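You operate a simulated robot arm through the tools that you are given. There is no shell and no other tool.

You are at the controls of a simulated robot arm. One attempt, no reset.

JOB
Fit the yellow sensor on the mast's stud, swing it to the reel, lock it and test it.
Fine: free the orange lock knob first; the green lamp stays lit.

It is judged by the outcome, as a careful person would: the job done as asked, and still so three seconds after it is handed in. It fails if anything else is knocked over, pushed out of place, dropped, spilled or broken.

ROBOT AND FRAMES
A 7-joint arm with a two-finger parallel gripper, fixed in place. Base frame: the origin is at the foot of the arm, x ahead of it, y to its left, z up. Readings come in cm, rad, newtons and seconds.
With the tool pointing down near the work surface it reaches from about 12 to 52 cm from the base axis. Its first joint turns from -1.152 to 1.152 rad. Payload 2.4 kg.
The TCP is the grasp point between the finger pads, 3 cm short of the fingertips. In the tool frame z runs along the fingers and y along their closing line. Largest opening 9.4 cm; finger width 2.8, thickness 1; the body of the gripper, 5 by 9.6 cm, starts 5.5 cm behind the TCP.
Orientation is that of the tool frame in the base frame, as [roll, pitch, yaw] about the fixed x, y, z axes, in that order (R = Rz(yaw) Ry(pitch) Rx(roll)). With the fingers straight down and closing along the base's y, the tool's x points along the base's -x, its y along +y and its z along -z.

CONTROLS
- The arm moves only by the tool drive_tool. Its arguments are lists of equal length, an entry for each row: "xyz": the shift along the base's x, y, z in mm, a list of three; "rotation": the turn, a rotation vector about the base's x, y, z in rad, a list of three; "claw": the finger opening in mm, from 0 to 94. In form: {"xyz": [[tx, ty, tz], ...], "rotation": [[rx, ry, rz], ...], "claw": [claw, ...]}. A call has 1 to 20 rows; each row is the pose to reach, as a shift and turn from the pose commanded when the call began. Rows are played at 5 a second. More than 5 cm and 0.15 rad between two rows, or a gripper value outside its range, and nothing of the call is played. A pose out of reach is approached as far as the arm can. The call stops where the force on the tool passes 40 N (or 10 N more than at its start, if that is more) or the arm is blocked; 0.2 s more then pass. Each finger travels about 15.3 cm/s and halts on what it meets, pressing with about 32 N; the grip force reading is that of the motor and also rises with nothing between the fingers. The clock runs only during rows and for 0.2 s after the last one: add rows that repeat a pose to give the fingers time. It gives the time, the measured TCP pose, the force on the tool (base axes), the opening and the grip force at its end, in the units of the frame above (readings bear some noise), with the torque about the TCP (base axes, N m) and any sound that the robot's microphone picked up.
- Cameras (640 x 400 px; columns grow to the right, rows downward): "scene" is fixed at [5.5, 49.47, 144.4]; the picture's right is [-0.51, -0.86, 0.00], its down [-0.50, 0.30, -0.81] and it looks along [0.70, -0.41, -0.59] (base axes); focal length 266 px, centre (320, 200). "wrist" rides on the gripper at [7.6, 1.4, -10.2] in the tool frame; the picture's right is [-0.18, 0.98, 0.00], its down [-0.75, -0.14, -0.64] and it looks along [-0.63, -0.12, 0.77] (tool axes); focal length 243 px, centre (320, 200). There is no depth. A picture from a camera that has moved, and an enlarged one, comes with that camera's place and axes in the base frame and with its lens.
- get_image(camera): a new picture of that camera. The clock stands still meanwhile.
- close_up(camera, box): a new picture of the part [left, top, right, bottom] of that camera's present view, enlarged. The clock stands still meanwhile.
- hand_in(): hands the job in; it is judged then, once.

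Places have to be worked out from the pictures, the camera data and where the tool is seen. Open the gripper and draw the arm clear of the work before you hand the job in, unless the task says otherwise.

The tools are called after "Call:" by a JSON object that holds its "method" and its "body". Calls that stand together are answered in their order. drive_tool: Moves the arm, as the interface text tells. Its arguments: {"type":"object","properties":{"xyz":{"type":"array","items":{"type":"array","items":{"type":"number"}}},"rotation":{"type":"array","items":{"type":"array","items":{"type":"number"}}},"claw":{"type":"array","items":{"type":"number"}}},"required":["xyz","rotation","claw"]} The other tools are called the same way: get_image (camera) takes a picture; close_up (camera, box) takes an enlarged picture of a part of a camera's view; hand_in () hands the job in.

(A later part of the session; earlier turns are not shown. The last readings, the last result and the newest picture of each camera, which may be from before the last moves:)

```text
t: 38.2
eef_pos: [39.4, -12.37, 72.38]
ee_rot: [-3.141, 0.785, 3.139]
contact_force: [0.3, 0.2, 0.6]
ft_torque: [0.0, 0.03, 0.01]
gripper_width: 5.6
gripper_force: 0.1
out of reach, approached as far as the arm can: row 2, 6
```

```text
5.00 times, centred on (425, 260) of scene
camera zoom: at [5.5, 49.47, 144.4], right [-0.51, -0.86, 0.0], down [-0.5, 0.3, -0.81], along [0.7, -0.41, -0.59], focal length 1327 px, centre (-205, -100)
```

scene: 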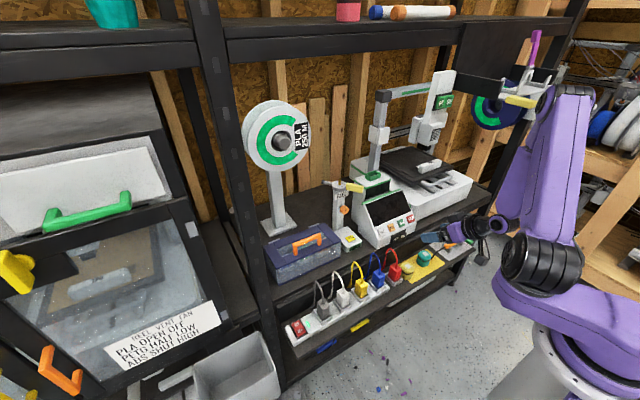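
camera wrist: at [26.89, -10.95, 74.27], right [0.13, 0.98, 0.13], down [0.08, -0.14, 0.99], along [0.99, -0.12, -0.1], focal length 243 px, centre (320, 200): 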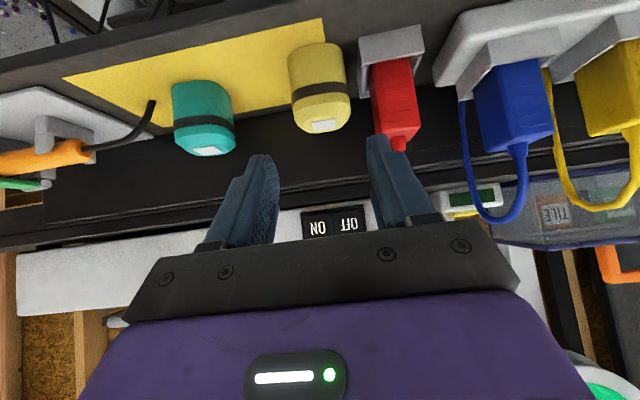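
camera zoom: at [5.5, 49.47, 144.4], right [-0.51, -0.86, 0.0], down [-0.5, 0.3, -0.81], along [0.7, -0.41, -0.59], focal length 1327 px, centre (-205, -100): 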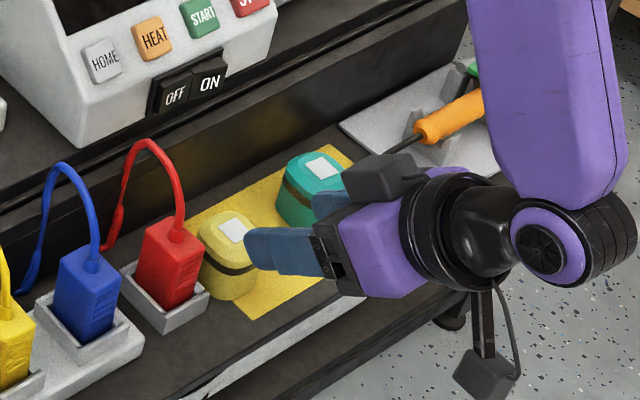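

The sensor spans y≈ -14.05 to -10.1 and the red plug starts near y≈ -8.4, so I'll narrow the opening to 4.9 cm, centre at y=-12.2, and go in partway to check.

Call:
{"method": "drive_tool", "body": {"xyz": [[0, 1.5, 0], [10, 1.5, -11], [20, 1.5, -22], [28, 1.5, -30], [28, 1.5, -30]], "rotation": [[0, 0, 0], [0, 0, 0], [0, 0, 0], [0, 0, 0], [0, 0, 0]], "claw": [49, 49, 49, 49, 49]}}

Call:
{"method": "close_up", "body": {"camera": "wrist", "box": [220, 40, 440, 240]}}

Call:
{"method": "close_up", "body": {"camera": "scene", "box": [385, 240, 455, 290]}}

```text
t: 39.4
eef_pos: [42.31, -12.25, 69.4]
ee_rot: [3.141, 0.786, -3.141]
contact_force: [0.2, 0.9, 0.0]
ft_torque: [-0.01, 0.02, 0.01]
gripper_width: 4.91
gripper_force: 0.1
```

```text
2.00 times, centred on (330, 140) of wrist
camera zoom: at [29.75, -10.85, 71.26], right [0.13, 0.98, 0.13], down [0.08, -0.14, 0.99], along [0.99, -0.12, -0.1], focal length 485 px, centre (300, 320)
```

zoom: 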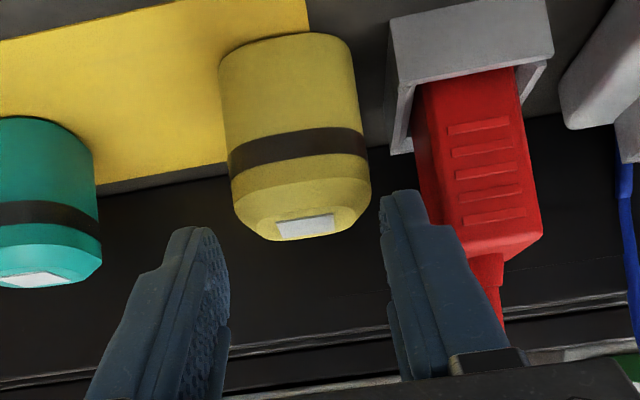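

```text
8.00 times, centred on (420, 265) of scene
camera zoom: at [5.5, 49.47, 144.4], right [-0.51, -0.86, 0.0], down [-0.5, 0.3, -0.81], along [0.7, -0.41, -0.59], focal length 2124 px, centre (-480, -320)
```

zoom: 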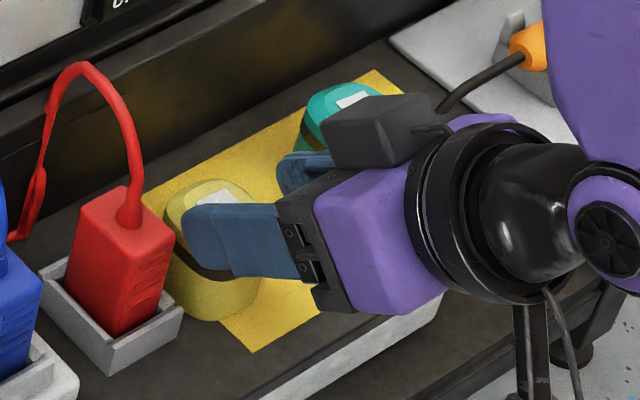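

Alignment is good but tight. I'll flatten the pitch to ~33° below level (better pad coverage above the holder rim), shift 1 mm to -y, and finish the approach to about (44.2, -12.35, 66.5).

Call:
{"method": "drive_tool", "body": {"xyz": [[0, -1, 0], [0, -1, 0], [7, -1, -10], [13, -1, -20], [19, -1, -29], [19, -1, -29]], "rotation": [[0, -0.1, 0], [0, -0.2, 0], [0, -0.2, 0], [0, -0.2, 0], [0, -0.2, 0], [0, -0.2, 0]], "claw": [49, 49, 49, 49, 49, 49]}}

Call:
{"method": "close_up", "body": {"camera": "wrist", "box": [220, 40, 440, 240]}}

Call:
{"method": "close_up", "body": {"camera": "scene", "box": [385, 240, 455, 290]}}

```text
t: 40.8
eef_pos: [44.21, -12.23, 66.53]
ee_rot: [-3.14, 0.986, 3.141]
contact_force: [-0.6, 0.4, -0.2]
ft_torque: [-0.03, -0.01, 0.03]
gripper_width: 4.92
gripper_force: 0.1
```

```text
2.00 times, centred on (330, 140) of wrist
camera zoom: at [31.49, -10.89, 65.84], right [0.1, 0.98, 0.15], down [-0.12, -0.14, 0.98], along [0.99, -0.12, 0.1], focal length 485 px, centre (300, 320)
```

zoom: 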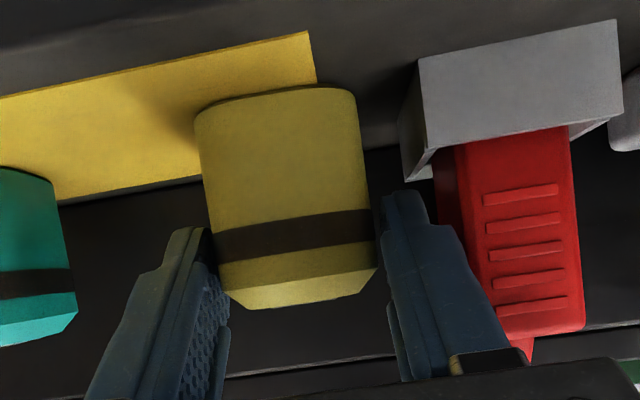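

```text
8.00 times, centred on (420, 265) of scene
camera zoom: at [5.5, 49.47, 144.4], right [-0.51, -0.86, 0.0], down [-0.5, 0.3, -0.81], along [0.7, -0.41, -0.59], focal length 2124 px, centre (-480, -320)
```

zoom: 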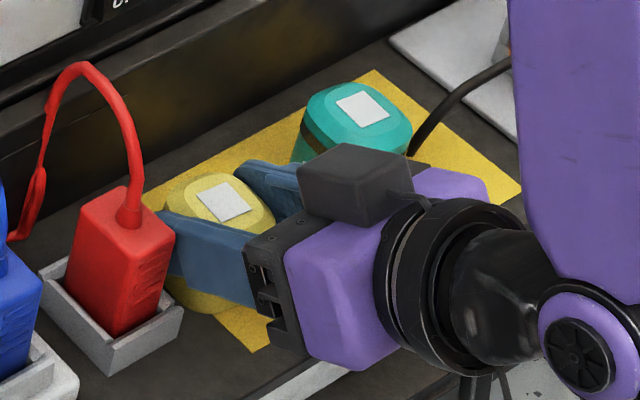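

The fingers straddle the sensor without contact. Closing on it now.

Call:
{"method": "drive_tool", "body": {"xyz": [[0, 0, 0], [0, 0, 0], [0, 0, 0], [0, 0, 0]], "rotation": [[0, 0, 0], [0, 0, 0], [0, 0, 0], [0, 0, 0]], "claw": [45, 40, 36, 36]}}

Call:
{"method": "close_up", "body": {"camera": "wrist", "box": [220, 40, 440, 240]}}

```text
t: 41.8
eef_pos: [44.21, -12.28, 66.52]
ee_rot: [-3.14, 0.984, -3.142]
contact_force: [1.3, 0.1, -0.2]
ft_torque: [0.02, 0.02, -0.03]
gripper_width: 4.65
gripper_force: 32.1
```

```text
2.00 times, centred on (330, 140) of wrist
camera zoom: at [31.47, -10.89, 65.85], right [0.1, 0.98, 0.15], down [-0.12, -0.14, 0.98], along [0.99, -0.12, 0.1], focal length 485 px, centre (300, 320)
```

zoom: 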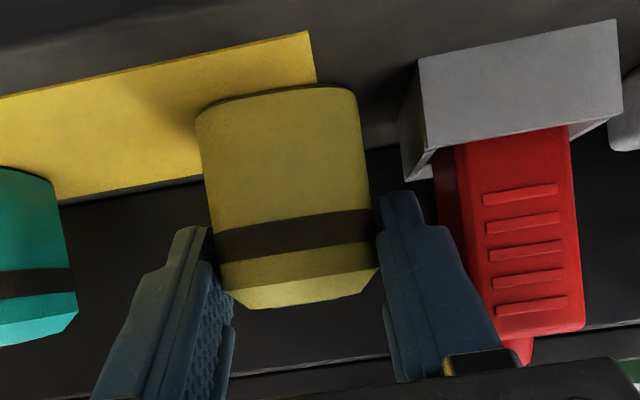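

Gripped at 4.65 cm with 32 N. I'll lift straight up a little and check.

Call:
{"method": "drive_tool", "body": {"xyz": [[0, 0, 10], [0, 0, 25], [0, 0, 45], [0, 0, 65], [0, 0, 65]], "rotation": [[0, 0, 0], [0, 0, 0], [0, 0, 0], [0, 0, 0], [0, 0, 0]], "claw": [36, 36, 36, 36, 36]}}

Call:
{"method": "close_up", "body": {"camera": "scene", "box": [380, 215, 470, 285]}}

Call:
{"method": "get_image", "body": {"camera": "wrist"}}

```text
t: 43.0
eef_pos: [44.16, -12.21, 73.04]
ee_rot: [-3.141, 0.984, 3.14]
contact_force: [-1.0, 0.2, -1.1]
ft_torque: [-0.01, -0.01, 0.02]
gripper_width: 4.63
gripper_force: 32.3
```

```text
5.71 times, centred on (425, 250) of scene
camera zoom: at [5.5, 49.47, 144.4], right [-0.51, -0.86, 0.0], down [-0.5, 0.3, -0.81], along [0.7, -0.41, -0.59], focal length 1517 px, centre (-280, -86)
```

zoom: 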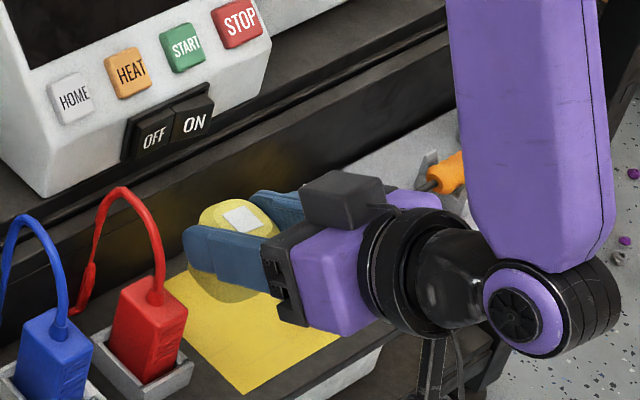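

```text
taken
camera wrist: at [31.42, -10.84, 72.29], right [0.1, 0.98, 0.15], down [-0.12, -0.14, 0.98], along [0.99, -0.12, 0.1], focal length 243 px, centre (320, 200)
```

wrist: 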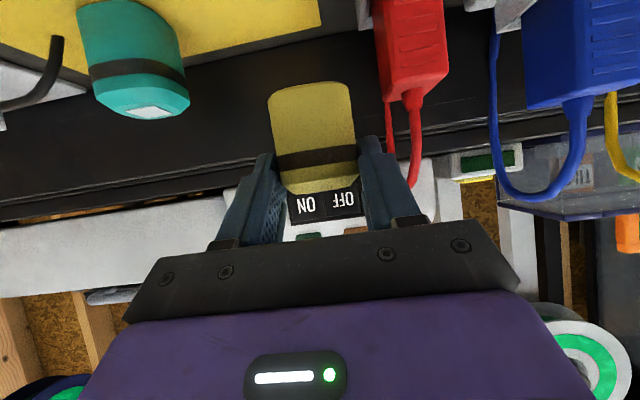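

The sensor is held upright. I'll raise it well above everything and carry it in front of the mast.

Call:
{"method": "drive_tool", "body": {"xyz": [[0, 0, 25], [0, 0, 50], [0, 0, 75], [0, 0, 100], [0, 0, 130], [0, 0, 160], [0, 0, 190], [0, 10, 220], [0, 30, 250], [0, 55, 280], [5, 80, 300], [15, 105, 320], [30, 130, 330], [50, 150, 330], [70, 158, 330], [90, 158, 330], [90, 158, 330]], "rotation": [[0, 0, 0], [0, 0, 0], [0, 0, 0], [0, 0, 0], [0, 0, 0], [0, 0, 0], [0, 0, 0], [0, 0, 0], [0, 0, 0], [0, 0, 0], [0, 0, 0], [0, 0, 0], [0, 0, 0], [0, 0, 0], [0, 0, 0], [0, 0, 0], [0, 0, 0]], "claw": [36, 36, 36, 36, 36, 36, 36, 36, 36, 36, 36, 36, 36, 36, 36, 36, 36]}}

Call:
{"method": "get_image", "body": {"camera": "wrist"}}

Call:
{"method": "get_image", "body": {"camera": "scene"}}

```text
t: 46.6
eef_pos: [53.22, 3.68, 106.05]
ee_rot: [3.141, 0.985, -3.141]
contact_force: [-0.4, -0.9, -0.2]
ft_torque: [0.0, -0.01, 0.0]
gripper_width: 4.67
gripper_force: 31.8
```

```text
taken
camera wrist: at [40.5, 5.06, 105.4], right [0.1, 0.98, 0.15], down [-0.12, -0.14, 0.98], along [0.99, -0.12, 0.1], focal length 243 px, centre (320, 200)
```

wrist: 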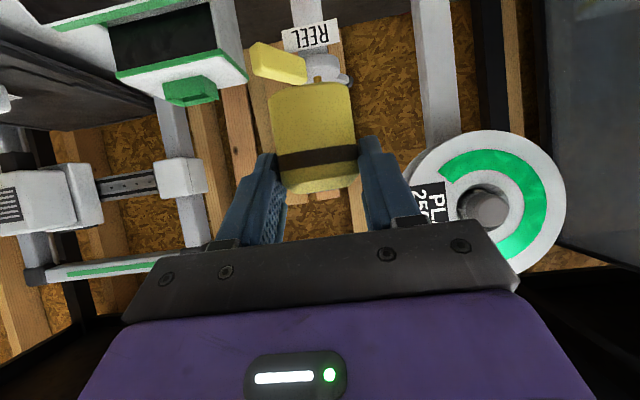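

```text
taken
```

scene: 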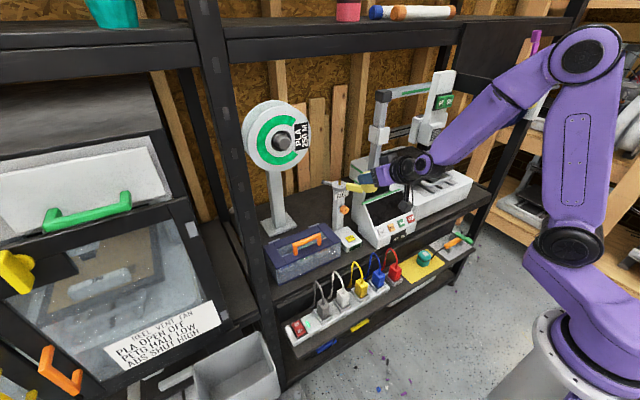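

The sensor is upright, 5 cm above stud height. I'll move forward until it's over the stud, then compare the views.

Call:
{"method": "drive_tool", "body": {"xyz": [[25, 0, 0], [50, 0, 0], [75, 0, 0], [100, 0, 0], [125, 0, 0], [150, 0, 0], [150, 0, 0]], "rotation": [[0, 0, 0], [0, 0, 0], [0, 0, 0], [0, 0, 0], [0, 0, 0], [0, 0, 0], [0, 0, 0]], "claw": [36, 36, 36, 36, 36, 36, 36]}}

Call:
{"method": "get_image", "body": {"camera": "wrist"}}

Call:
{"method": "close_up", "body": {"camera": "scene", "box": [310, 140, 430, 220]}}

```text
t: 48.2
eef_pos: [68.13, 3.66, 106.18]
ee_rot: [-3.141, 0.984, 3.141]
contact_force: [0.7, 0.2, -1.2]
ft_torque: [0.0, 0.02, 0.03]
gripper_width: 4.65
gripper_force: 32.0
```

```text
taken
camera wrist: at [55.37, 5.01, 105.48], right [0.1, 0.98, 0.15], down [-0.12, -0.14, 0.98], along [0.99, -0.12, 0.1], focal length 243 px, centre (320, 200)
```

wrist: 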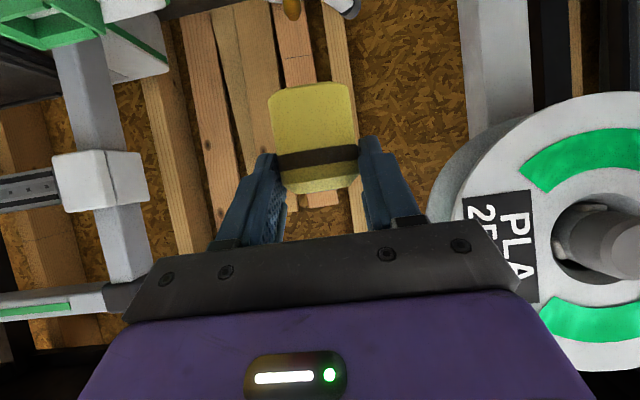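

```text
5.00 times, centred on (370, 180) of scene
camera zoom: at [5.5, 49.47, 144.4], right [-0.51, -0.86, 0.0], down [-0.5, 0.3, -0.81], along [0.7, -0.41, -0.59], focal length 1327 px, centre (70, 300)
```

zoom: 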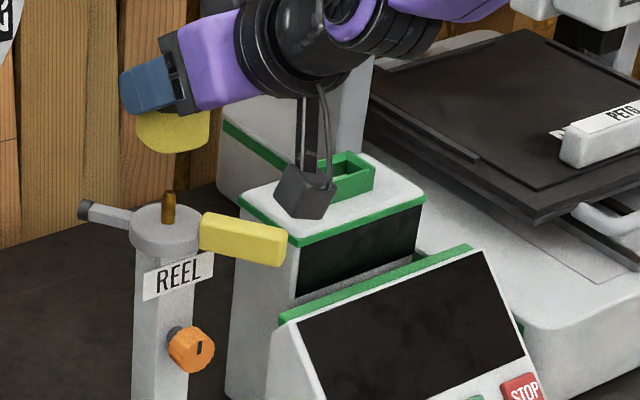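

The reach is fine. I'll zoom the wrist view to measure the sensor's centre line relative to the stud.

Call:
{"method": "close_up", "body": {"camera": "wrist", "box": [220, 0, 400, 200]}}

Call:
{"method": "close_up", "body": {"camera": "scene", "box": [325, 150, 375, 190]}}

```text
2.00 times, centred on (310, 100) of wrist
camera zoom: at [55.37, 5.01, 105.48], right [0.1, 0.98, 0.15], down [-0.12, -0.14, 0.98], along [0.99, -0.12, 0.1], focal length 485 px, centre (340, 400)
```

zoom: 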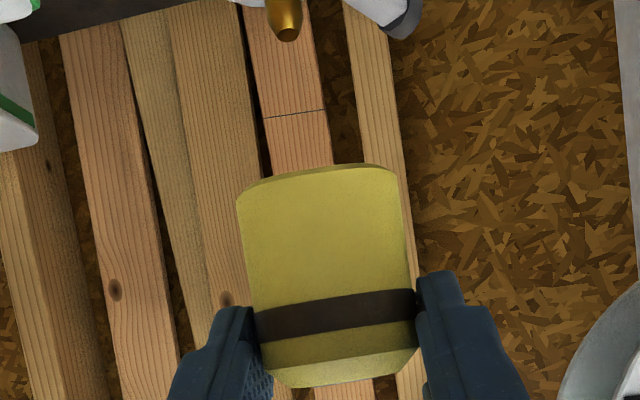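

```text
10.00 times, centred on (350, 170) of scene
camera zoom: at [5.5, 49.47, 144.4], right [-0.51, -0.86, 0.0], down [-0.5, 0.3, -0.81], along [0.7, -0.41, -0.59], focal length 2655 px, centre (20, 500)
```

zoom: 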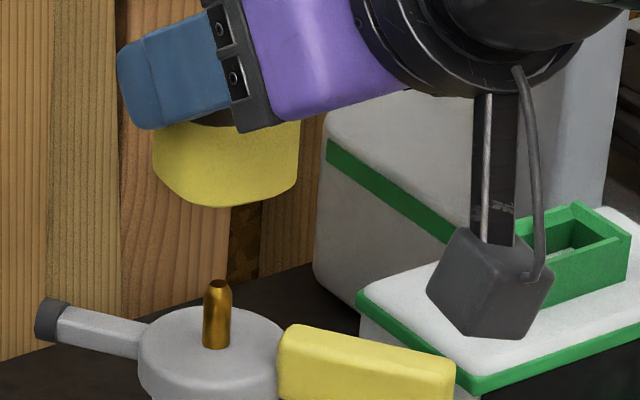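

The sensor centre is at y≈3.6, the stud at y≈3.26 and about 0.6 cm further in x. I'll shift by that, lower to roughly 1.5 cm above the stud and compare again.

Call:
{"method": "drive_tool", "body": {"xyz": [[3, -2, -5], [5, -3, -15], [5, -3, -25], [5, -3, -33], [5, -3, -33]], "rotation": [[0, 0, 0], [0, 0, 0], [0, 0, 0], [0, 0, 0], [0, 0, 0]], "claw": [36, 36, 36, 36, 36]}}

Call:
{"method": "close_up", "body": {"camera": "wrist", "box": [220, 0, 400, 200]}}

Call:
{"method": "close_up", "body": {"camera": "scene", "box": [325, 160, 375, 200]}}

```text
t: 49.4
eef_pos: [68.69, 3.29, 102.62]
ee_rot: [3.14, 0.984, 3.141]
contact_force: [-1.3, 0.0, -0.5]
ft_torque: [0.03, 0.0, 0.0]
gripper_width: 4.66
gripper_force: 32.3
```

```text
2.00 times, centred on (310, 100) of wrist
camera zoom: at [55.98, 4.68, 101.98], right [0.1, 0.98, 0.15], down [-0.12, -0.14, 0.98], along [0.99, -0.12, 0.1], focal length 485 px, centre (340, 400)
```

zoom: 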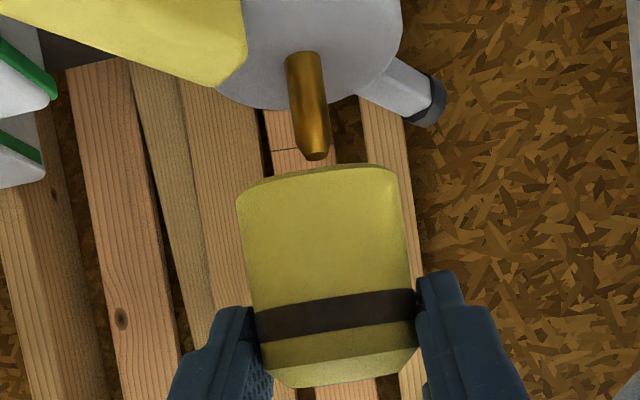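

```text
10.00 times, centred on (350, 180) of scene
camera zoom: at [5.5, 49.47, 144.4], right [-0.51, -0.86, 0.0], down [-0.5, 0.3, -0.81], along [0.7, -0.41, -0.59], focal length 2655 px, centre (20, 400)
```

zoom: 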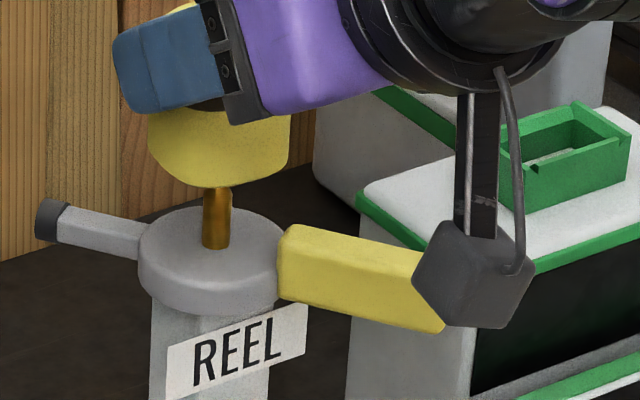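

Re-solving with all views puts the stud tip at about (69.95, 3.38, 96.5) and the sensor axis at about (69.9, 3.25), so I only need +1 mm in y. I'll lower slowly, watching the force for contact with the stud.

Call:
{"method": "drive_tool", "body": {"xyz": [[0, 1, -3], [0, 1, -6], [0, 1, -9], [0, 1, -12], [0, 1, -15], [0, 1, -18], [0, 1, -18]], "rotation": [[0, 0, 0], [0, 0, 0], [0, 0, 0], [0, 0, 0], [0, 0, 0], [0, 0, 0], [0, 0, 0]], "claw": [36, 36, 36, 36, 36, 36, 36]}}

Call:
{"method": "close_up", "body": {"camera": "wrist", "box": [220, 0, 400, 200]}}

Call:
{"method": "close_up", "body": {"camera": "scene", "box": [325, 160, 375, 200]}}

```text
t: 51.0
eef_pos: [68.56, 3.27, 100.63]
ee_rot: [-3.141, 0.978, -3.141]
contact_force: [-7.5, 0.8, -3.8]
ft_torque: [0.03, 0.34, 0.0]
gripper_width: 4.63
gripper_force: 32.2
```

```text
2.00 times, centred on (310, 100) of wrist
camera zoom: at [55.87, 4.73, 100.07], right [0.1, 0.98, 0.15], down [-0.11, -0.14, 0.98], along [0.99, -0.12, 0.1], focal length 485 px, centre (340, 400)
```

zoom: 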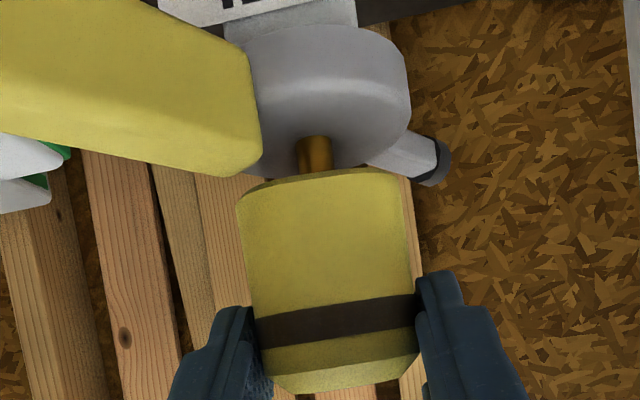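

```text
10.00 times, centred on (350, 180) of scene
camera zoom: at [5.48, 49.47, 144.4], right [-0.51, -0.86, 0.0], down [-0.5, 0.3, -0.81], along [0.7, -0.41, -0.59], focal length 2655 px, centre (20, 400)
```

zoom: 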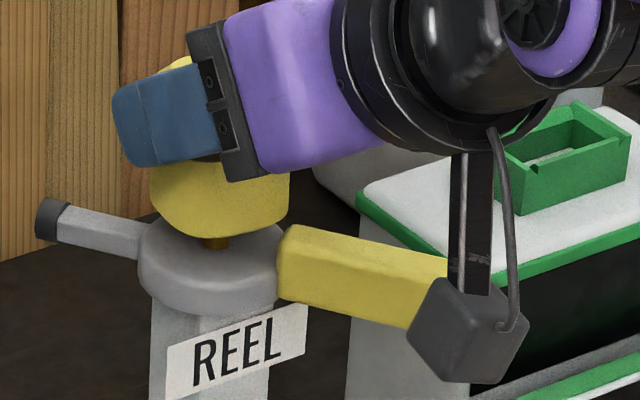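

The sensor's underside is now below the stud tip, with only -7.5 N sideways, so the stud has entered the hole. I'll ease x back 1.5 mm and continue down.

Call:
{"method": "drive_tool", "body": {"xyz": [[-1.5, 0, 0], [-1.5, 0, -3], [-1.5, 0, -6], [-1.5, 0, -9], [-1.5, 0, -9]], "rotation": [[0, 0, 0], [0, 0, 0], [0, 0, 0], [0, 0, 0], [0, 0, 0]], "claw": [36, 36, 36, 36, 36]}}

Call:
{"method": "close_up", "body": {"camera": "wrist", "box": [220, 0, 400, 200]}}

Call:
{"method": "close_up", "body": {"camera": "scene", "box": [325, 160, 375, 200]}}

```text
t: 52.2
eef_pos: [68.61, 3.34, 100.04]
ee_rot: [-3.141, 0.987, -3.141]
contact_force: [-6.0, 1.1, 0.6]
ft_torque: [0.04, 0.2, 0.0]
gripper_width: 4.61
gripper_force: 32.2
```

```text
2.00 times, centred on (310, 100) of wrist
camera zoom: at [55.85, 4.74, 99.34], right [0.1, 0.98, 0.15], down [-0.12, -0.14, 0.98], along [0.99, -0.12, 0.1], focal length 485 px, centre (340, 400)
```

zoom: 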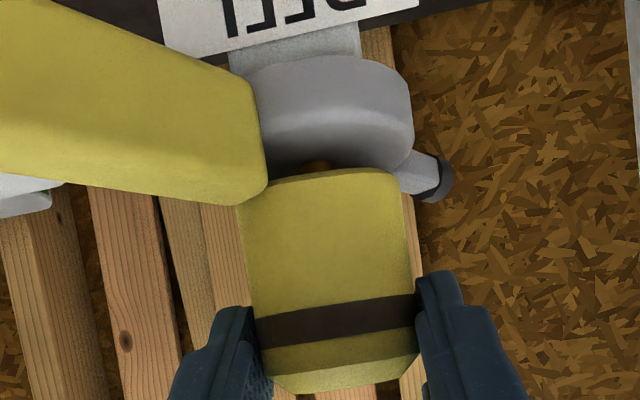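

```text
10.00 times, centred on (350, 180) of scene
camera zoom: at [5.48, 49.47, 144.4], right [-0.51, -0.86, 0.0], down [-0.5, 0.3, -0.81], along [0.7, -0.41, -0.59], focal length 2655 px, centre (20, 400)
```

zoom: 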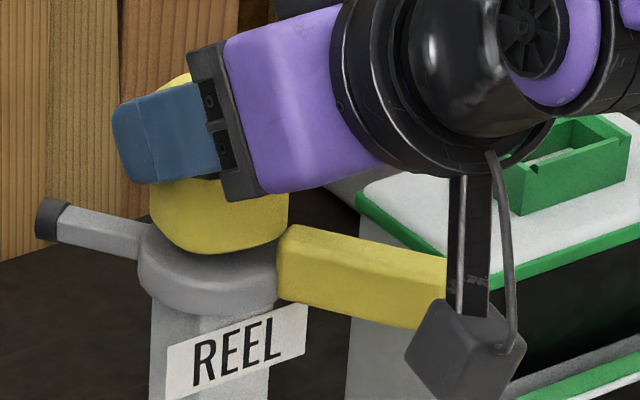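

It's sliding down the stud with low force. About 0.8 cm remains, and I'll keep lowering until it seats on the head.

Call:
{"method": "drive_tool", "body": {"xyz": [[-0.5, 0, -2], [-0.5, 0, -4], [-0.5, 0, -6], [-0.5, 0, -8], [-0.5, 0, -8]], "rotation": [[0, 0, 0], [0, 0, 0], [0, 0, 0], [0, 0, 0], [0, 0, 0]], "claw": [36, 36, 36, 36, 36]}}

Call:
{"method": "close_up", "body": {"camera": "wrist", "box": [220, 0, 400, 200]}}

Call:
{"method": "close_up", "body": {"camera": "scene", "box": [325, 160, 375, 200]}}

```text
t: 53.4
eef_pos: [68.57, 3.27, 99.29]
ee_rot: [-3.141, 0.988, -3.14]
contact_force: [-5.3, 1.1, 9.4]
ft_torque: [0.04, -0.13, 0.03]
gripper_width: 4.61
gripper_force: 32.2
```

```text
2.00 times, centred on (310, 100) of wrist
camera zoom: at [55.82, 4.73, 98.62], right [0.1, 0.98, 0.15], down [-0.12, -0.14, 0.98], along [0.99, -0.12, 0.11], focal length 485 px, centre (340, 400)
```

zoom: 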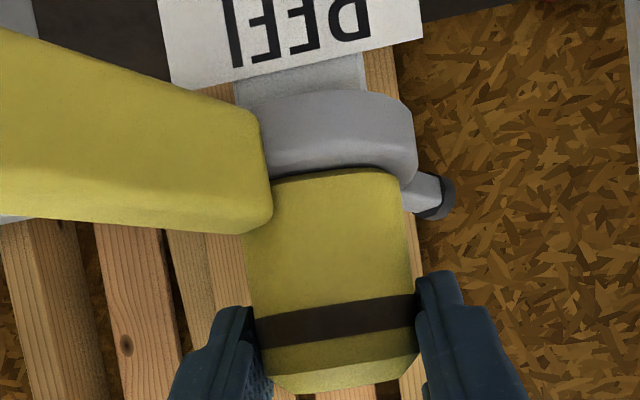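

```text
10.00 times, centred on (350, 180) of scene
camera zoom: at [5.46, 49.47, 144.4], right [-0.51, -0.86, 0.0], down [-0.5, 0.3, -0.81], along [0.7, -0.41, -0.58], focal length 2655 px, centre (20, 400)
```

zoom: 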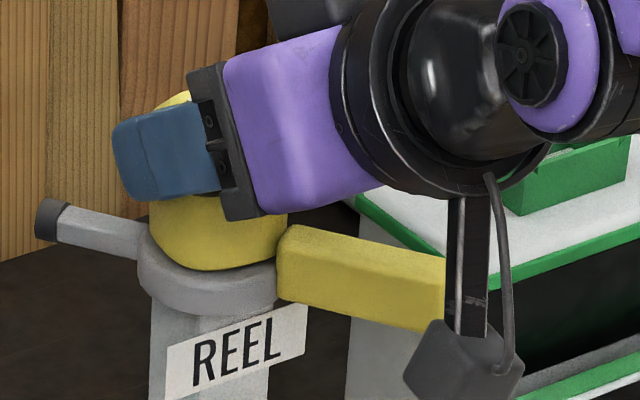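

Upward force is now 9 N, so it is nearly seated. I'll press on in small steps to confirm.

Call:
{"method": "drive_tool", "body": {"xyz": [[0, 0, -2], [0, 0, -4], [0, 0, -4]], "rotation": [[0, 0, 0], [0, 0, 0], [0, 0, 0]], "claw": [36, 36, 36]}}

Call:
{"method": "close_up", "body": {"camera": "wrist", "box": [220, 0, 400, 200]}}

Call:
{"method": "close_up", "body": {"camera": "scene", "box": [325, 160, 375, 200]}}

```text
t: 54.2
eef_pos: [68.72, 3.37, 98.93]
ee_rot: [3.139, 0.992, 3.14]
contact_force: [3.3, 1.5, 17.7]
ft_torque: [0.29, -0.37, 0.03]
gripper_width: 4.51
gripper_force: 32.0
```

```text
2.00 times, centred on (310, 100) of wrist
camera zoom: at [55.96, 4.72, 98.23], right [0.1, 0.98, 0.15], down [-0.13, -0.14, 0.98], along [0.99, -0.12, 0.11], focal length 485 px, centre (340, 400)
```

zoom: 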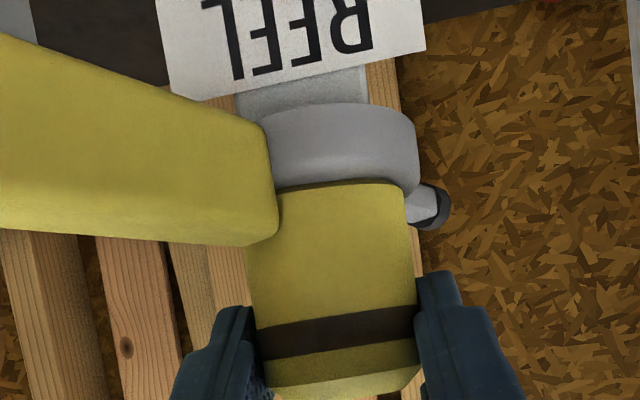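

```text
10.00 times, centred on (350, 180) of scene
camera zoom: at [5.47, 49.47, 144.4], right [-0.51, -0.86, 0.0], down [-0.5, 0.3, -0.81], along [0.7, -0.41, -0.58], focal length 2655 px, centre (20, 400)
```

zoom: 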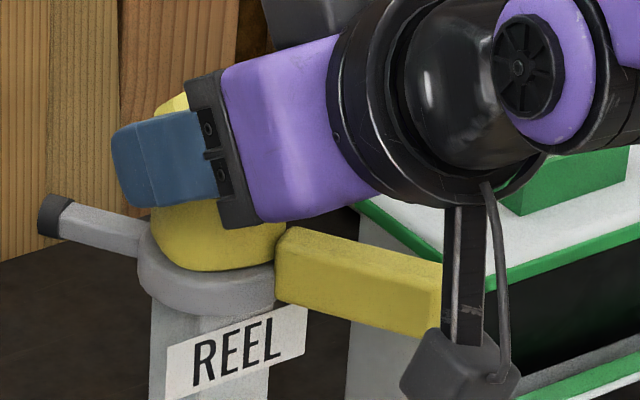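

The sensor has seated: it slid slightly in the grip with 18 N upward. I'll open the fingers and back out, up and away.

Call:
{"method": "drive_tool", "body": {"xyz": [[0, 0, 2], [0, 0, 2], [0, 0, 2], [-15, 0, 12], [-35, 0, 25], [-60, 0, 40], [-90, 0, 50], [-90, 0, 50]], "rotation": [[0, 0, 0], [0, 0, 0], [0, 0, 0], [0, 0, 0], [0, 0, 0], [0, 0, 0], [0, 0, 0], [0, 0, 0]], "claw": [50, 56, 60, 62, 62, 62, 62, 62]}}

Call:
{"method": "get_image", "body": {"camera": "wrist"}}

Call:
{"method": "close_up", "body": {"camera": "scene", "box": [320, 160, 390, 210]}}

```text
t: 56.0
eef_pos: [59.42, 3.26, 103.88]
ee_rot: [3.141, 0.984, 3.14]
contact_force: [0.3, 0.5, 0.3]
ft_torque: [0.01, 0.03, 0.01]
gripper_width: 6.19
gripper_force: 0.1
```

```text
taken
camera wrist: at [46.74, 4.64, 103.16], right [0.1, 0.98, 0.15], down [-0.12, -0.14, 0.98], along [0.99, -0.12, 0.1], focal length 243 px, centre (320, 200)
```

wrist: 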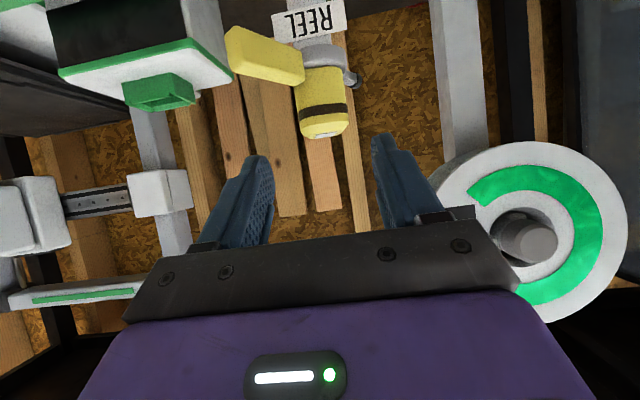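

```text
8.00 times, centred on (355, 185) of scene
camera zoom: at [5.5, 49.47, 144.4], right [-0.51, -0.86, 0.0], down [-0.5, 0.3, -0.81], along [0.7, -0.41, -0.59], focal length 2124 px, centre (40, 320)
```

zoom: 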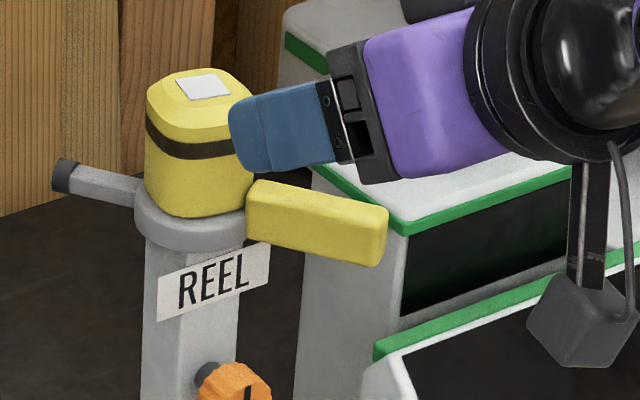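

The sensor sits square on the head. The lever runs from the head to about (63.5, -1.9, 93.8); pushing its near side towards +x/-y swings the pointer towards the reel. I'll close the fingers and bring the tip next to the lever without touching.

Call:
{"method": "drive_tool", "body": {"xyz": [[-10, -5, -10], [-10, -10, -30], [-5, -16, -50], [0, -16, -70], [5, -16, -85], [5, -16, -85]], "rotation": [[0, 0, 0], [0, 0, 0], [0, 0, 0], [0, 0, 0], [0, 0, 0], [0, 0, 0]], "claw": [30, 0, 0, 0, 0, 0]}}

Call:
{"method": "get_image", "body": {"camera": "wrist"}}

Call:
{"method": "close_up", "body": {"camera": "scene", "box": [320, 160, 390, 210]}}

```text
t: 57.4
eef_pos: [60.01, 1.6, 95.21]
ee_rot: [3.141, 0.986, 3.139]
contact_force: [-0.2, 0.3, -0.6]
ft_torque: [0.04, 0.02, 0.01]
gripper_width: 0.0
gripper_force: 32.1
```

```text
taken
camera wrist: at [47.18, 3.06, 94.51], right [0.1, 0.98, 0.15], down [-0.12, -0.14, 0.98], along [0.99, -0.12, 0.1], focal length 243 px, centre (320, 200)
```

wrist: 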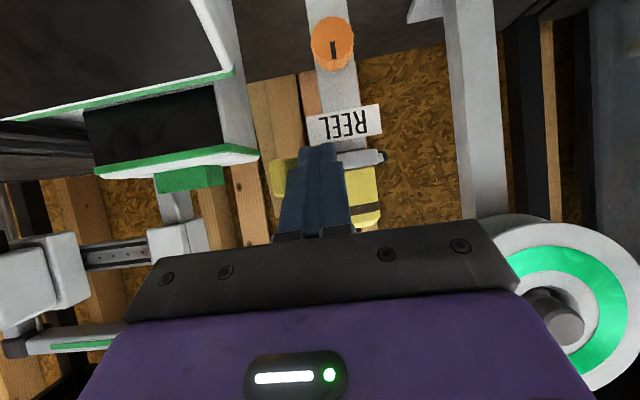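

```text
8.00 times, centred on (355, 185) of scene
camera zoom: at [5.5, 49.47, 144.4], right [-0.51, -0.86, 0.0], down [-0.5, 0.3, -0.81], along [0.7, -0.41, -0.59], focal length 2124 px, centre (40, 320)
```

zoom: 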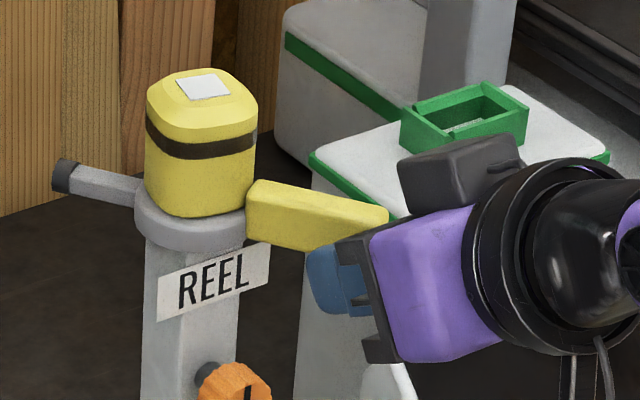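

The closed fingertips stand just in front of the lever. I'll push gently towards +x/-y in small steps and watch the force and the pointer.

Call:
{"method": "drive_tool", "body": {"xyz": [[4, -3, 0], [8, -6, 0], [12, -8, 0], [16, -10, 0], [20, -12, 0], [20, -12, 0]], "rotation": [[0, 0, 0], [0, 0, 0], [0, 0, 0], [0, 0, 0], [0, 0, 0], [0, 0, 0]], "claw": [0, 0, 0, 0, 0, 0]}}

Call:
{"method": "get_image", "body": {"camera": "wrist"}}

Call:
{"method": "close_up", "body": {"camera": "scene", "box": [320, 160, 390, 210]}}

```text
t: 58.2
eef_pos: [60.65, 1.19, 94.99]
ee_rot: [-3.138, 0.974, -3.128]
contact_force: [-6.2, 3.9, 1.2]
ft_torque: [0.02, -0.02, 0.13]
gripper_width: 0.0
gripper_force: 32.5
stopped in row 3: the force on the tool passed its limit at 46 N (the readings are from after the stop); the commanded pose is now the measured one
```

```text
taken
camera wrist: at [47.94, 2.64, 94.48], right [0.09, 0.98, 0.15], down [-0.11, -0.14, 0.98], along [0.99, -0.11, 0.09], focal length 243 px, centre (320, 200)
```

wrist: 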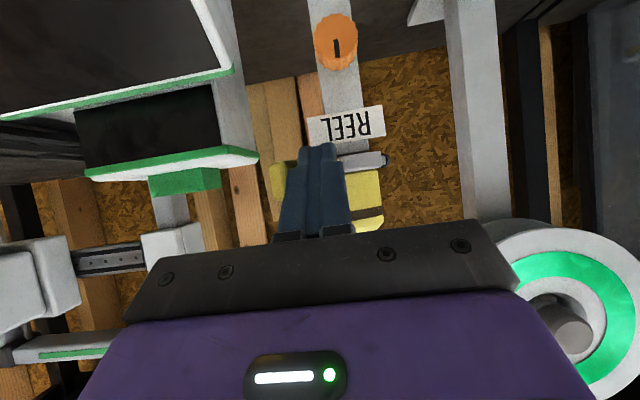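

```text
8.00 times, centred on (355, 185) of scene
camera zoom: at [5.48, 49.48, 144.4], right [-0.51, -0.86, 0.0], down [-0.5, 0.3, -0.81], along [0.7, -0.41, -0.58], focal length 2124 px, centre (40, 320)
```

zoom: 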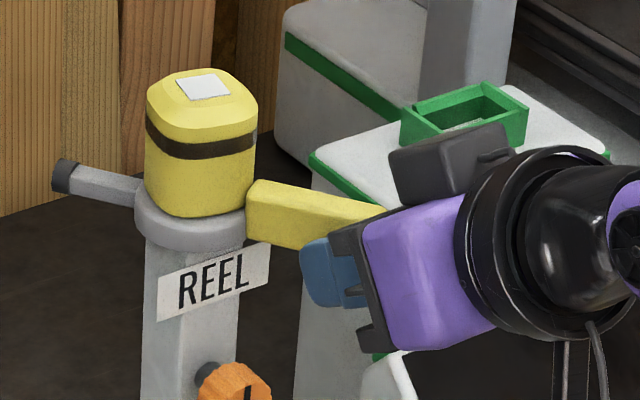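

The lever didn't budge at 46 N in that direction, so it is either still locked or at a stop. I'll back off and go round to the lever's other side to gently check whether it moves that way.

Call:
{"method": "drive_tool", "body": {"xyz": [[-15, 5, 5], [-30, 0, 10], [-30, -25, 10], [-30, -50, 10], [-30, -68, 10], [-15, -68, 5], [0, -68, 0], [15, -68, 0], [28, -68, 0], [28, -68, 0]], "rotation": [[0, 0, 0], [0, 0, 0], [0, 0, 0], [0, 0, 0], [0, 0, 0], [0, 0, 0], [0, 0, 0], [0, 0, 0], [0, 0, 0], [0, 0, 0]], "claw": [0, 0, 0, 0, 0, 0, 0, 0, 0, 0]}}

Call:
{"method": "get_image", "body": {"camera": "wrist"}}

Call:
{"method": "close_up", "body": {"camera": "scene", "box": [320, 160, 390, 210]}}

```text
t: 60.4
eef_pos: [63.68, -5.44, 95.01]
ee_rot: [-3.141, 0.979, -3.13]
contact_force: [0.5, -0.1, -0.2]
ft_torque: [0.02, 0.01, -0.01]
gripper_width: 0.0
gripper_force: 32.6
```

```text
taken
camera wrist: at [50.81, -4.2, 94.46], right [0.1, 0.98, 0.15], down [-0.11, -0.14, 0.98], along [0.99, -0.11, 0.09], focal length 243 px, centre (320, 200)
```

wrist: 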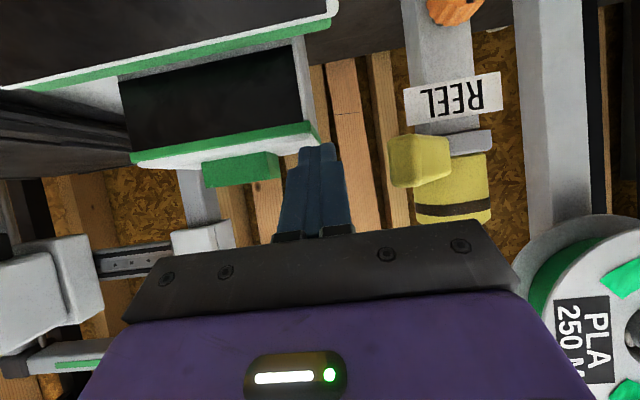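

```text
8.00 times, centred on (355, 185) of scene
camera zoom: at [5.5, 49.47, 144.4], right [-0.51, -0.86, 0.0], down [-0.5, 0.3, -0.81], along [0.7, -0.41, -0.59], focal length 2124 px, centre (40, 320)
```

zoom: 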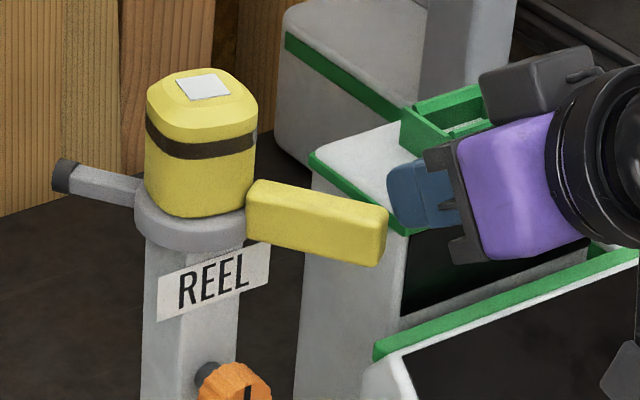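

The fingertips are beside the lever's far side. I'll push towards +y in small steps.

Call:
{"method": "drive_tool", "body": {"xyz": [[0, 5, 0], [0, 10, 0], [0, 15, 0], [0, 20, 0], [0, 24, 0], [0, 28, 0], [0, 32, 0], [0, 36, 0]], "rotation": [[0, 0, 0], [0, 0, 0], [0, 0, 0], [0, 0, 0], [0, 0, 0], [0, 0, 0], [0, 0, 0], [0, 0, 0]], "claw": [0, 0, 0, 0, 0, 0, 0, 0]}}

Call:
{"method": "get_image", "body": {"camera": "wrist"}}

Call:
{"method": "close_up", "body": {"camera": "scene", "box": [320, 160, 390, 210]}}

```text
t: 62.2
eef_pos: [63.58, -1.92, 94.94]
ee_rot: [-3.14, 0.976, -3.132]
contact_force: [0.1, -1.0, -1.0]
ft_torque: [0.01, -0.01, -0.01]
gripper_width: 0.0
gripper_force: 32.0
```

```text
taken
camera wrist: at [50.84, -0.67, 94.46], right [0.1, 0.98, 0.15], down [-0.11, -0.14, 0.98], along [0.99, -0.11, 0.09], focal length 243 px, centre (320, 200)
```

wrist: 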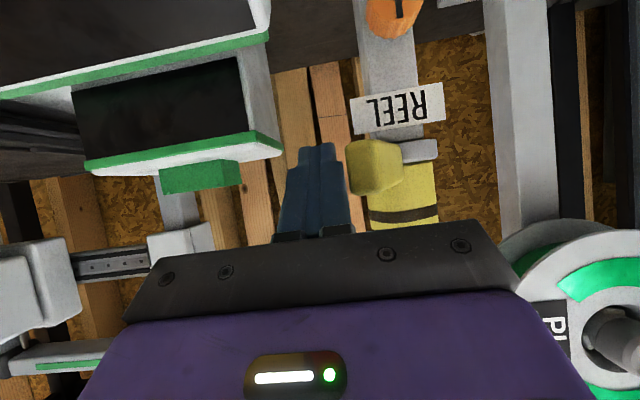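

```text
8.00 times, centred on (355, 185) of scene
camera zoom: at [5.5, 49.47, 144.4], right [-0.51, -0.86, 0.0], down [-0.5, 0.3, -0.81], along [0.7, -0.41, -0.59], focal length 2124 px, centre (40, 320)
```

zoom: 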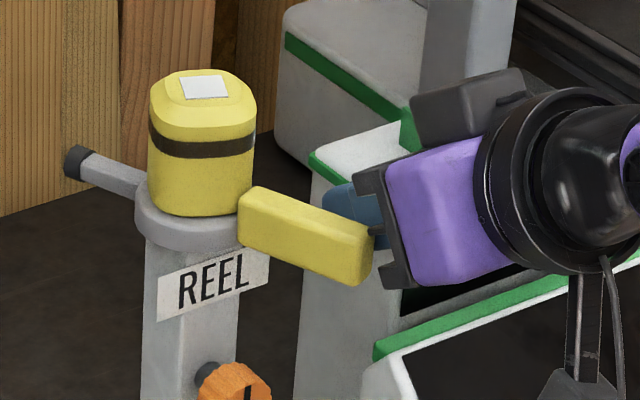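

The lever swings freely this way, with almost no force, and the sensor turns with the head; so the lock is free and the first direction was an end stop. I'll keep pushing in steps and watch for a detent or stop.

Call:
{"method": "drive_tool", "body": {"xyz": [[0, 5, 0], [0, 10, 0], [0, 15, 0], [0, 20, 0], [0, 25, 0], [0, 30, 0]], "rotation": [[0, 0, 0], [0, 0, 0], [0, 0, 0], [0, 0, 0], [0, 0, 0], [0, 0, 0]], "claw": [0, 0, 0, 0, 0, 0]}}

Call:
{"method": "get_image", "body": {"camera": "wrist"}}

Call:
{"method": "close_up", "body": {"camera": "scene", "box": [320, 160, 390, 210]}}

```text
t: 63.6
eef_pos: [63.49, 1.0, 94.97]
ee_rot: [-3.14, 0.978, -3.131]
contact_force: [-0.2, -0.1, 0.0]
ft_torque: [0.02, -0.02, -0.01]
gripper_width: 0.0
gripper_force: 32.3
```

```text
taken
camera wrist: at [50.84, 2.28, 94.48], right [0.1, 0.98, 0.15], down [-0.11, -0.14, 0.98], along [0.99, -0.11, 0.09], focal length 243 px, centre (320, 200)
```

wrist: 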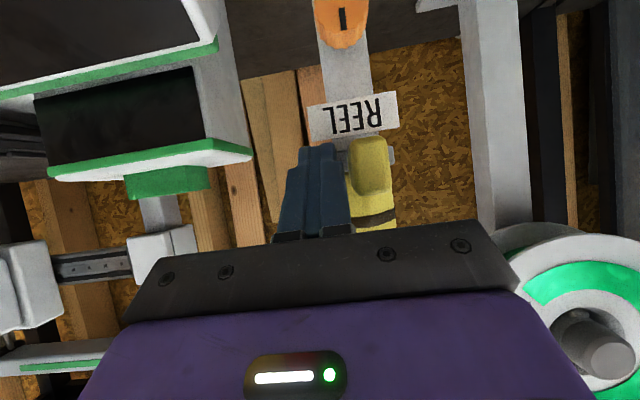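

```text
8.00 times, centred on (355, 185) of scene
camera zoom: at [5.5, 49.47, 144.4], right [-0.51, -0.86, 0.0], down [-0.5, 0.3, -0.81], along [0.7, -0.41, -0.59], focal length 2124 px, centre (40, 320)
```

zoom: 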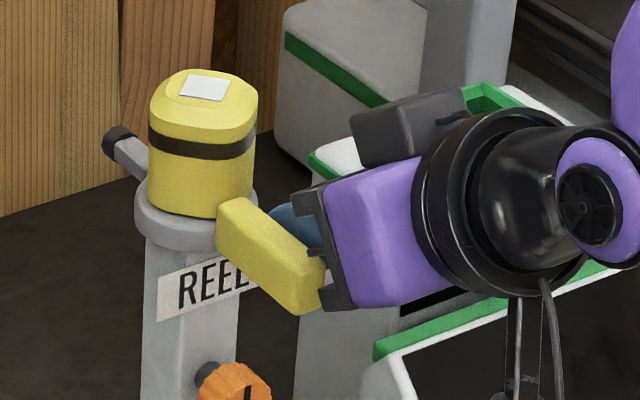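

The lever now points almost straight at the robot, above the REEL plate, still moving freely with no detent. I'll enlarge the view to judge the exact angle before going on.

Call:
{"method": "close_up", "body": {"camera": "wrist", "box": [260, 60, 460, 240]}}

Call:
{"method": "close_up", "body": {"camera": "scene", "box": [230, 90, 390, 250]}}

```text
2.22 times, centred on (360, 150) of wrist
camera zoom: at [50.84, 2.28, 94.48], right [0.1, 0.98, 0.15], down [-0.11, -0.14, 0.98], along [0.99, -0.11, 0.09], focal length 539 px, centre (231, 311)
```

zoom: 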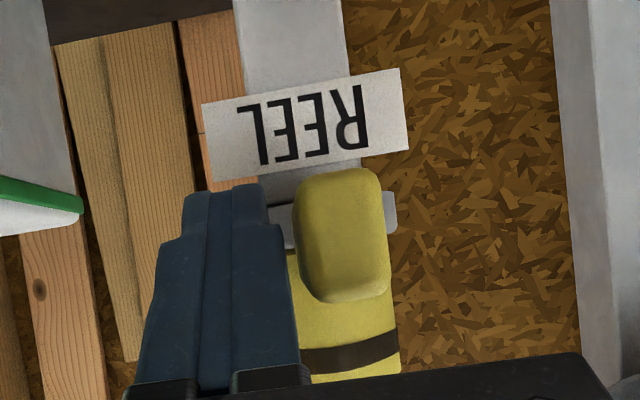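

```text
2.50 times, centred on (310, 170) of scene
camera zoom: at [5.5, 49.47, 144.4], right [-0.51, -0.86, 0.0], down [-0.5, 0.3, -0.81], along [0.7, -0.41, -0.59], focal length 664 px, centre (345, 275)
```

zoom: 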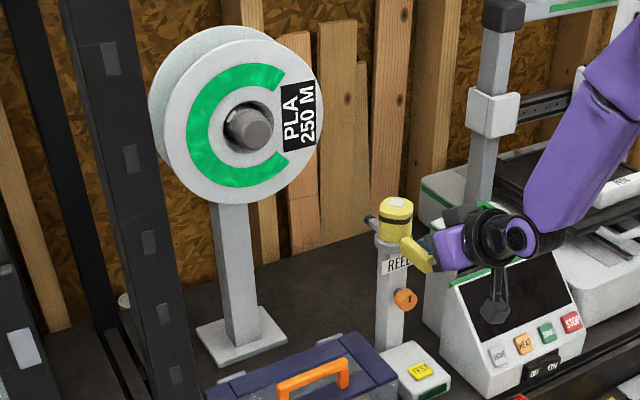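

The lever end is at y≈3.5, pointing directly over the REEL plate with the axis at y≈3.4. I'll nudge a bit further to feel for a stop.

Call:
{"method": "drive_tool", "body": {"xyz": [[0, 3, 0], [0, 6, 0], [0, 9, 0], [0, 12, 0], [0, 16, 0]], "rotation": [[0, 0, 0], [0, 0, 0], [0, 0, 0], [0, 0, 0], [0, 0, 0]], "claw": [0, 0, 0, 0, 0]}}

Call:
{"method": "close_up", "body": {"camera": "wrist", "box": [260, 60, 460, 240]}}

Call:
{"method": "close_up", "body": {"camera": "scene", "box": [320, 160, 390, 210]}}

```text
t: 64.8
eef_pos: [63.53, 2.82, 95.01]
ee_rot: [-3.139, 0.976, -3.13]
contact_force: [-0.4, -1.6, 0.2]
ft_torque: [-0.01, -0.01, -0.04]
gripper_width: 0.0
gripper_force: 31.8
```

```text
2.22 times, centred on (360, 150) of wrist
camera zoom: at [50.83, 3.94, 94.52], right [0.1, 0.98, 0.15], down [-0.11, -0.14, 0.98], along [0.99, -0.11, 0.09], focal length 539 px, centre (231, 311)
```

zoom: 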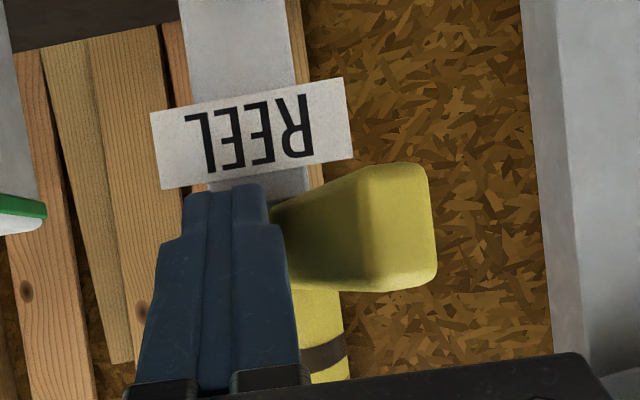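

```text
8.00 times, centred on (355, 185) of scene
camera zoom: at [5.5, 49.47, 144.4], right [-0.51, -0.86, 0.0], down [-0.5, 0.3, -0.81], along [0.7, -0.41, -0.59], focal length 2124 px, centre (40, 320)
```

zoom: 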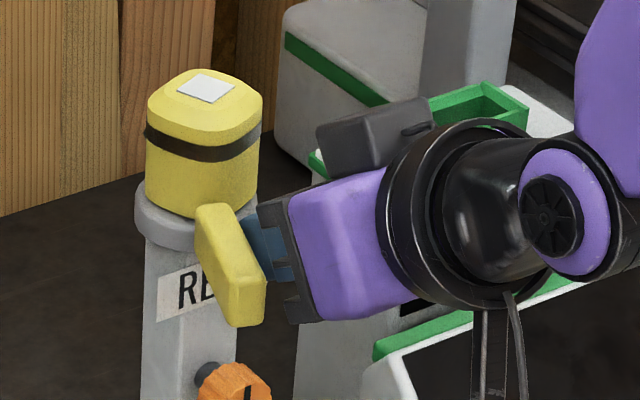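

It passes the REEL plate with no stop, so the target should be the actual reel on the far left. I'll keep swinging the lever round, following its arc toward the reel's direction (reel bearing from the mast is about 60–70° from +x).

Call:
{"method": "drive_tool", "body": {"xyz": [[-4, 6, 0], [-8, 12, 0], [-12, 18, 0], [-15, 25, 0], [-15, 31, 0], [-10, 38, 0], [-5, 44, 0], [0, 49, 0], [0, 49, 0]], "rotation": [[0, 0, 0], [0, 0, 0], [0, 0, 0], [0, 0, 0], [0, 0, 0], [0, 0, 0], [0, 0, 0], [0, 0, 0], [0, 0, 0]], "claw": [0, 0, 0, 0, 0, 0, 0, 0, 0]}}

Call:
{"method": "get_image", "body": {"camera": "wrist"}}

Call:
{"method": "close_up", "body": {"camera": "scene", "box": [310, 150, 410, 220]}}

```text
t: 66.1
eef_pos: [62.07, 4.52, 95.01]
ee_rot: [3.139, 0.972, 3.115]
contact_force: [-8.9, -5.1, 4.8]
ft_torque: [-0.01, -0.12, -0.06]
gripper_width: 0.0
gripper_force: 32.5
stopped in row 6: the force on the tool passed its limit at 49 N (the readings are from after the stop); the commanded pose is now the measured one
```

```text
taken
camera wrist: at [49.45, 6.26, 94.53], right [0.13, 0.98, 0.15], down [-0.11, -0.14, 0.98], along [0.99, -0.14, 0.09], focal length 243 px, centre (320, 200)
```

wrist: 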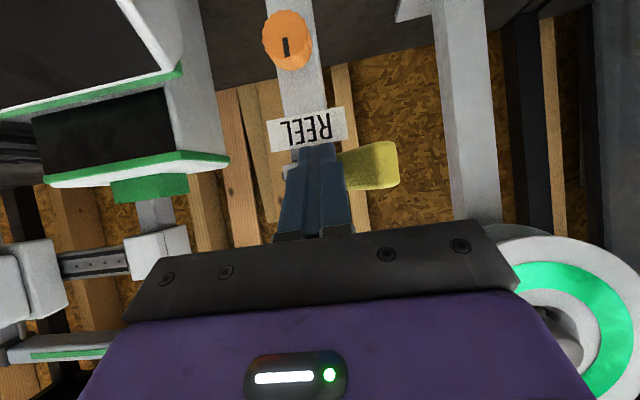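

```text
5.71 times, centred on (360, 185) of scene
camera zoom: at [5.46, 49.46, 144.41], right [-0.51, -0.86, 0.0], down [-0.5, 0.3, -0.81], along [0.7, -0.41, -0.58], focal length 1517 px, centre (91, 286)
```

zoom: 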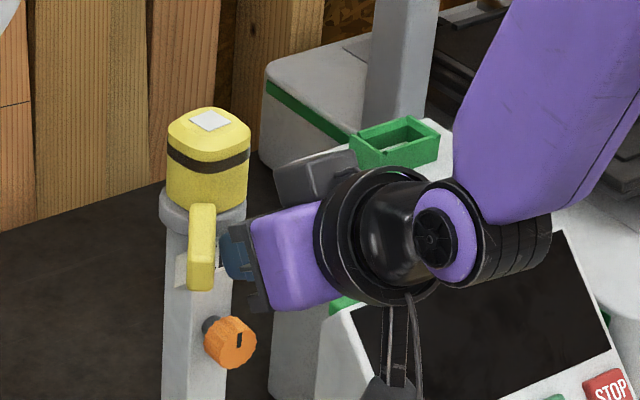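

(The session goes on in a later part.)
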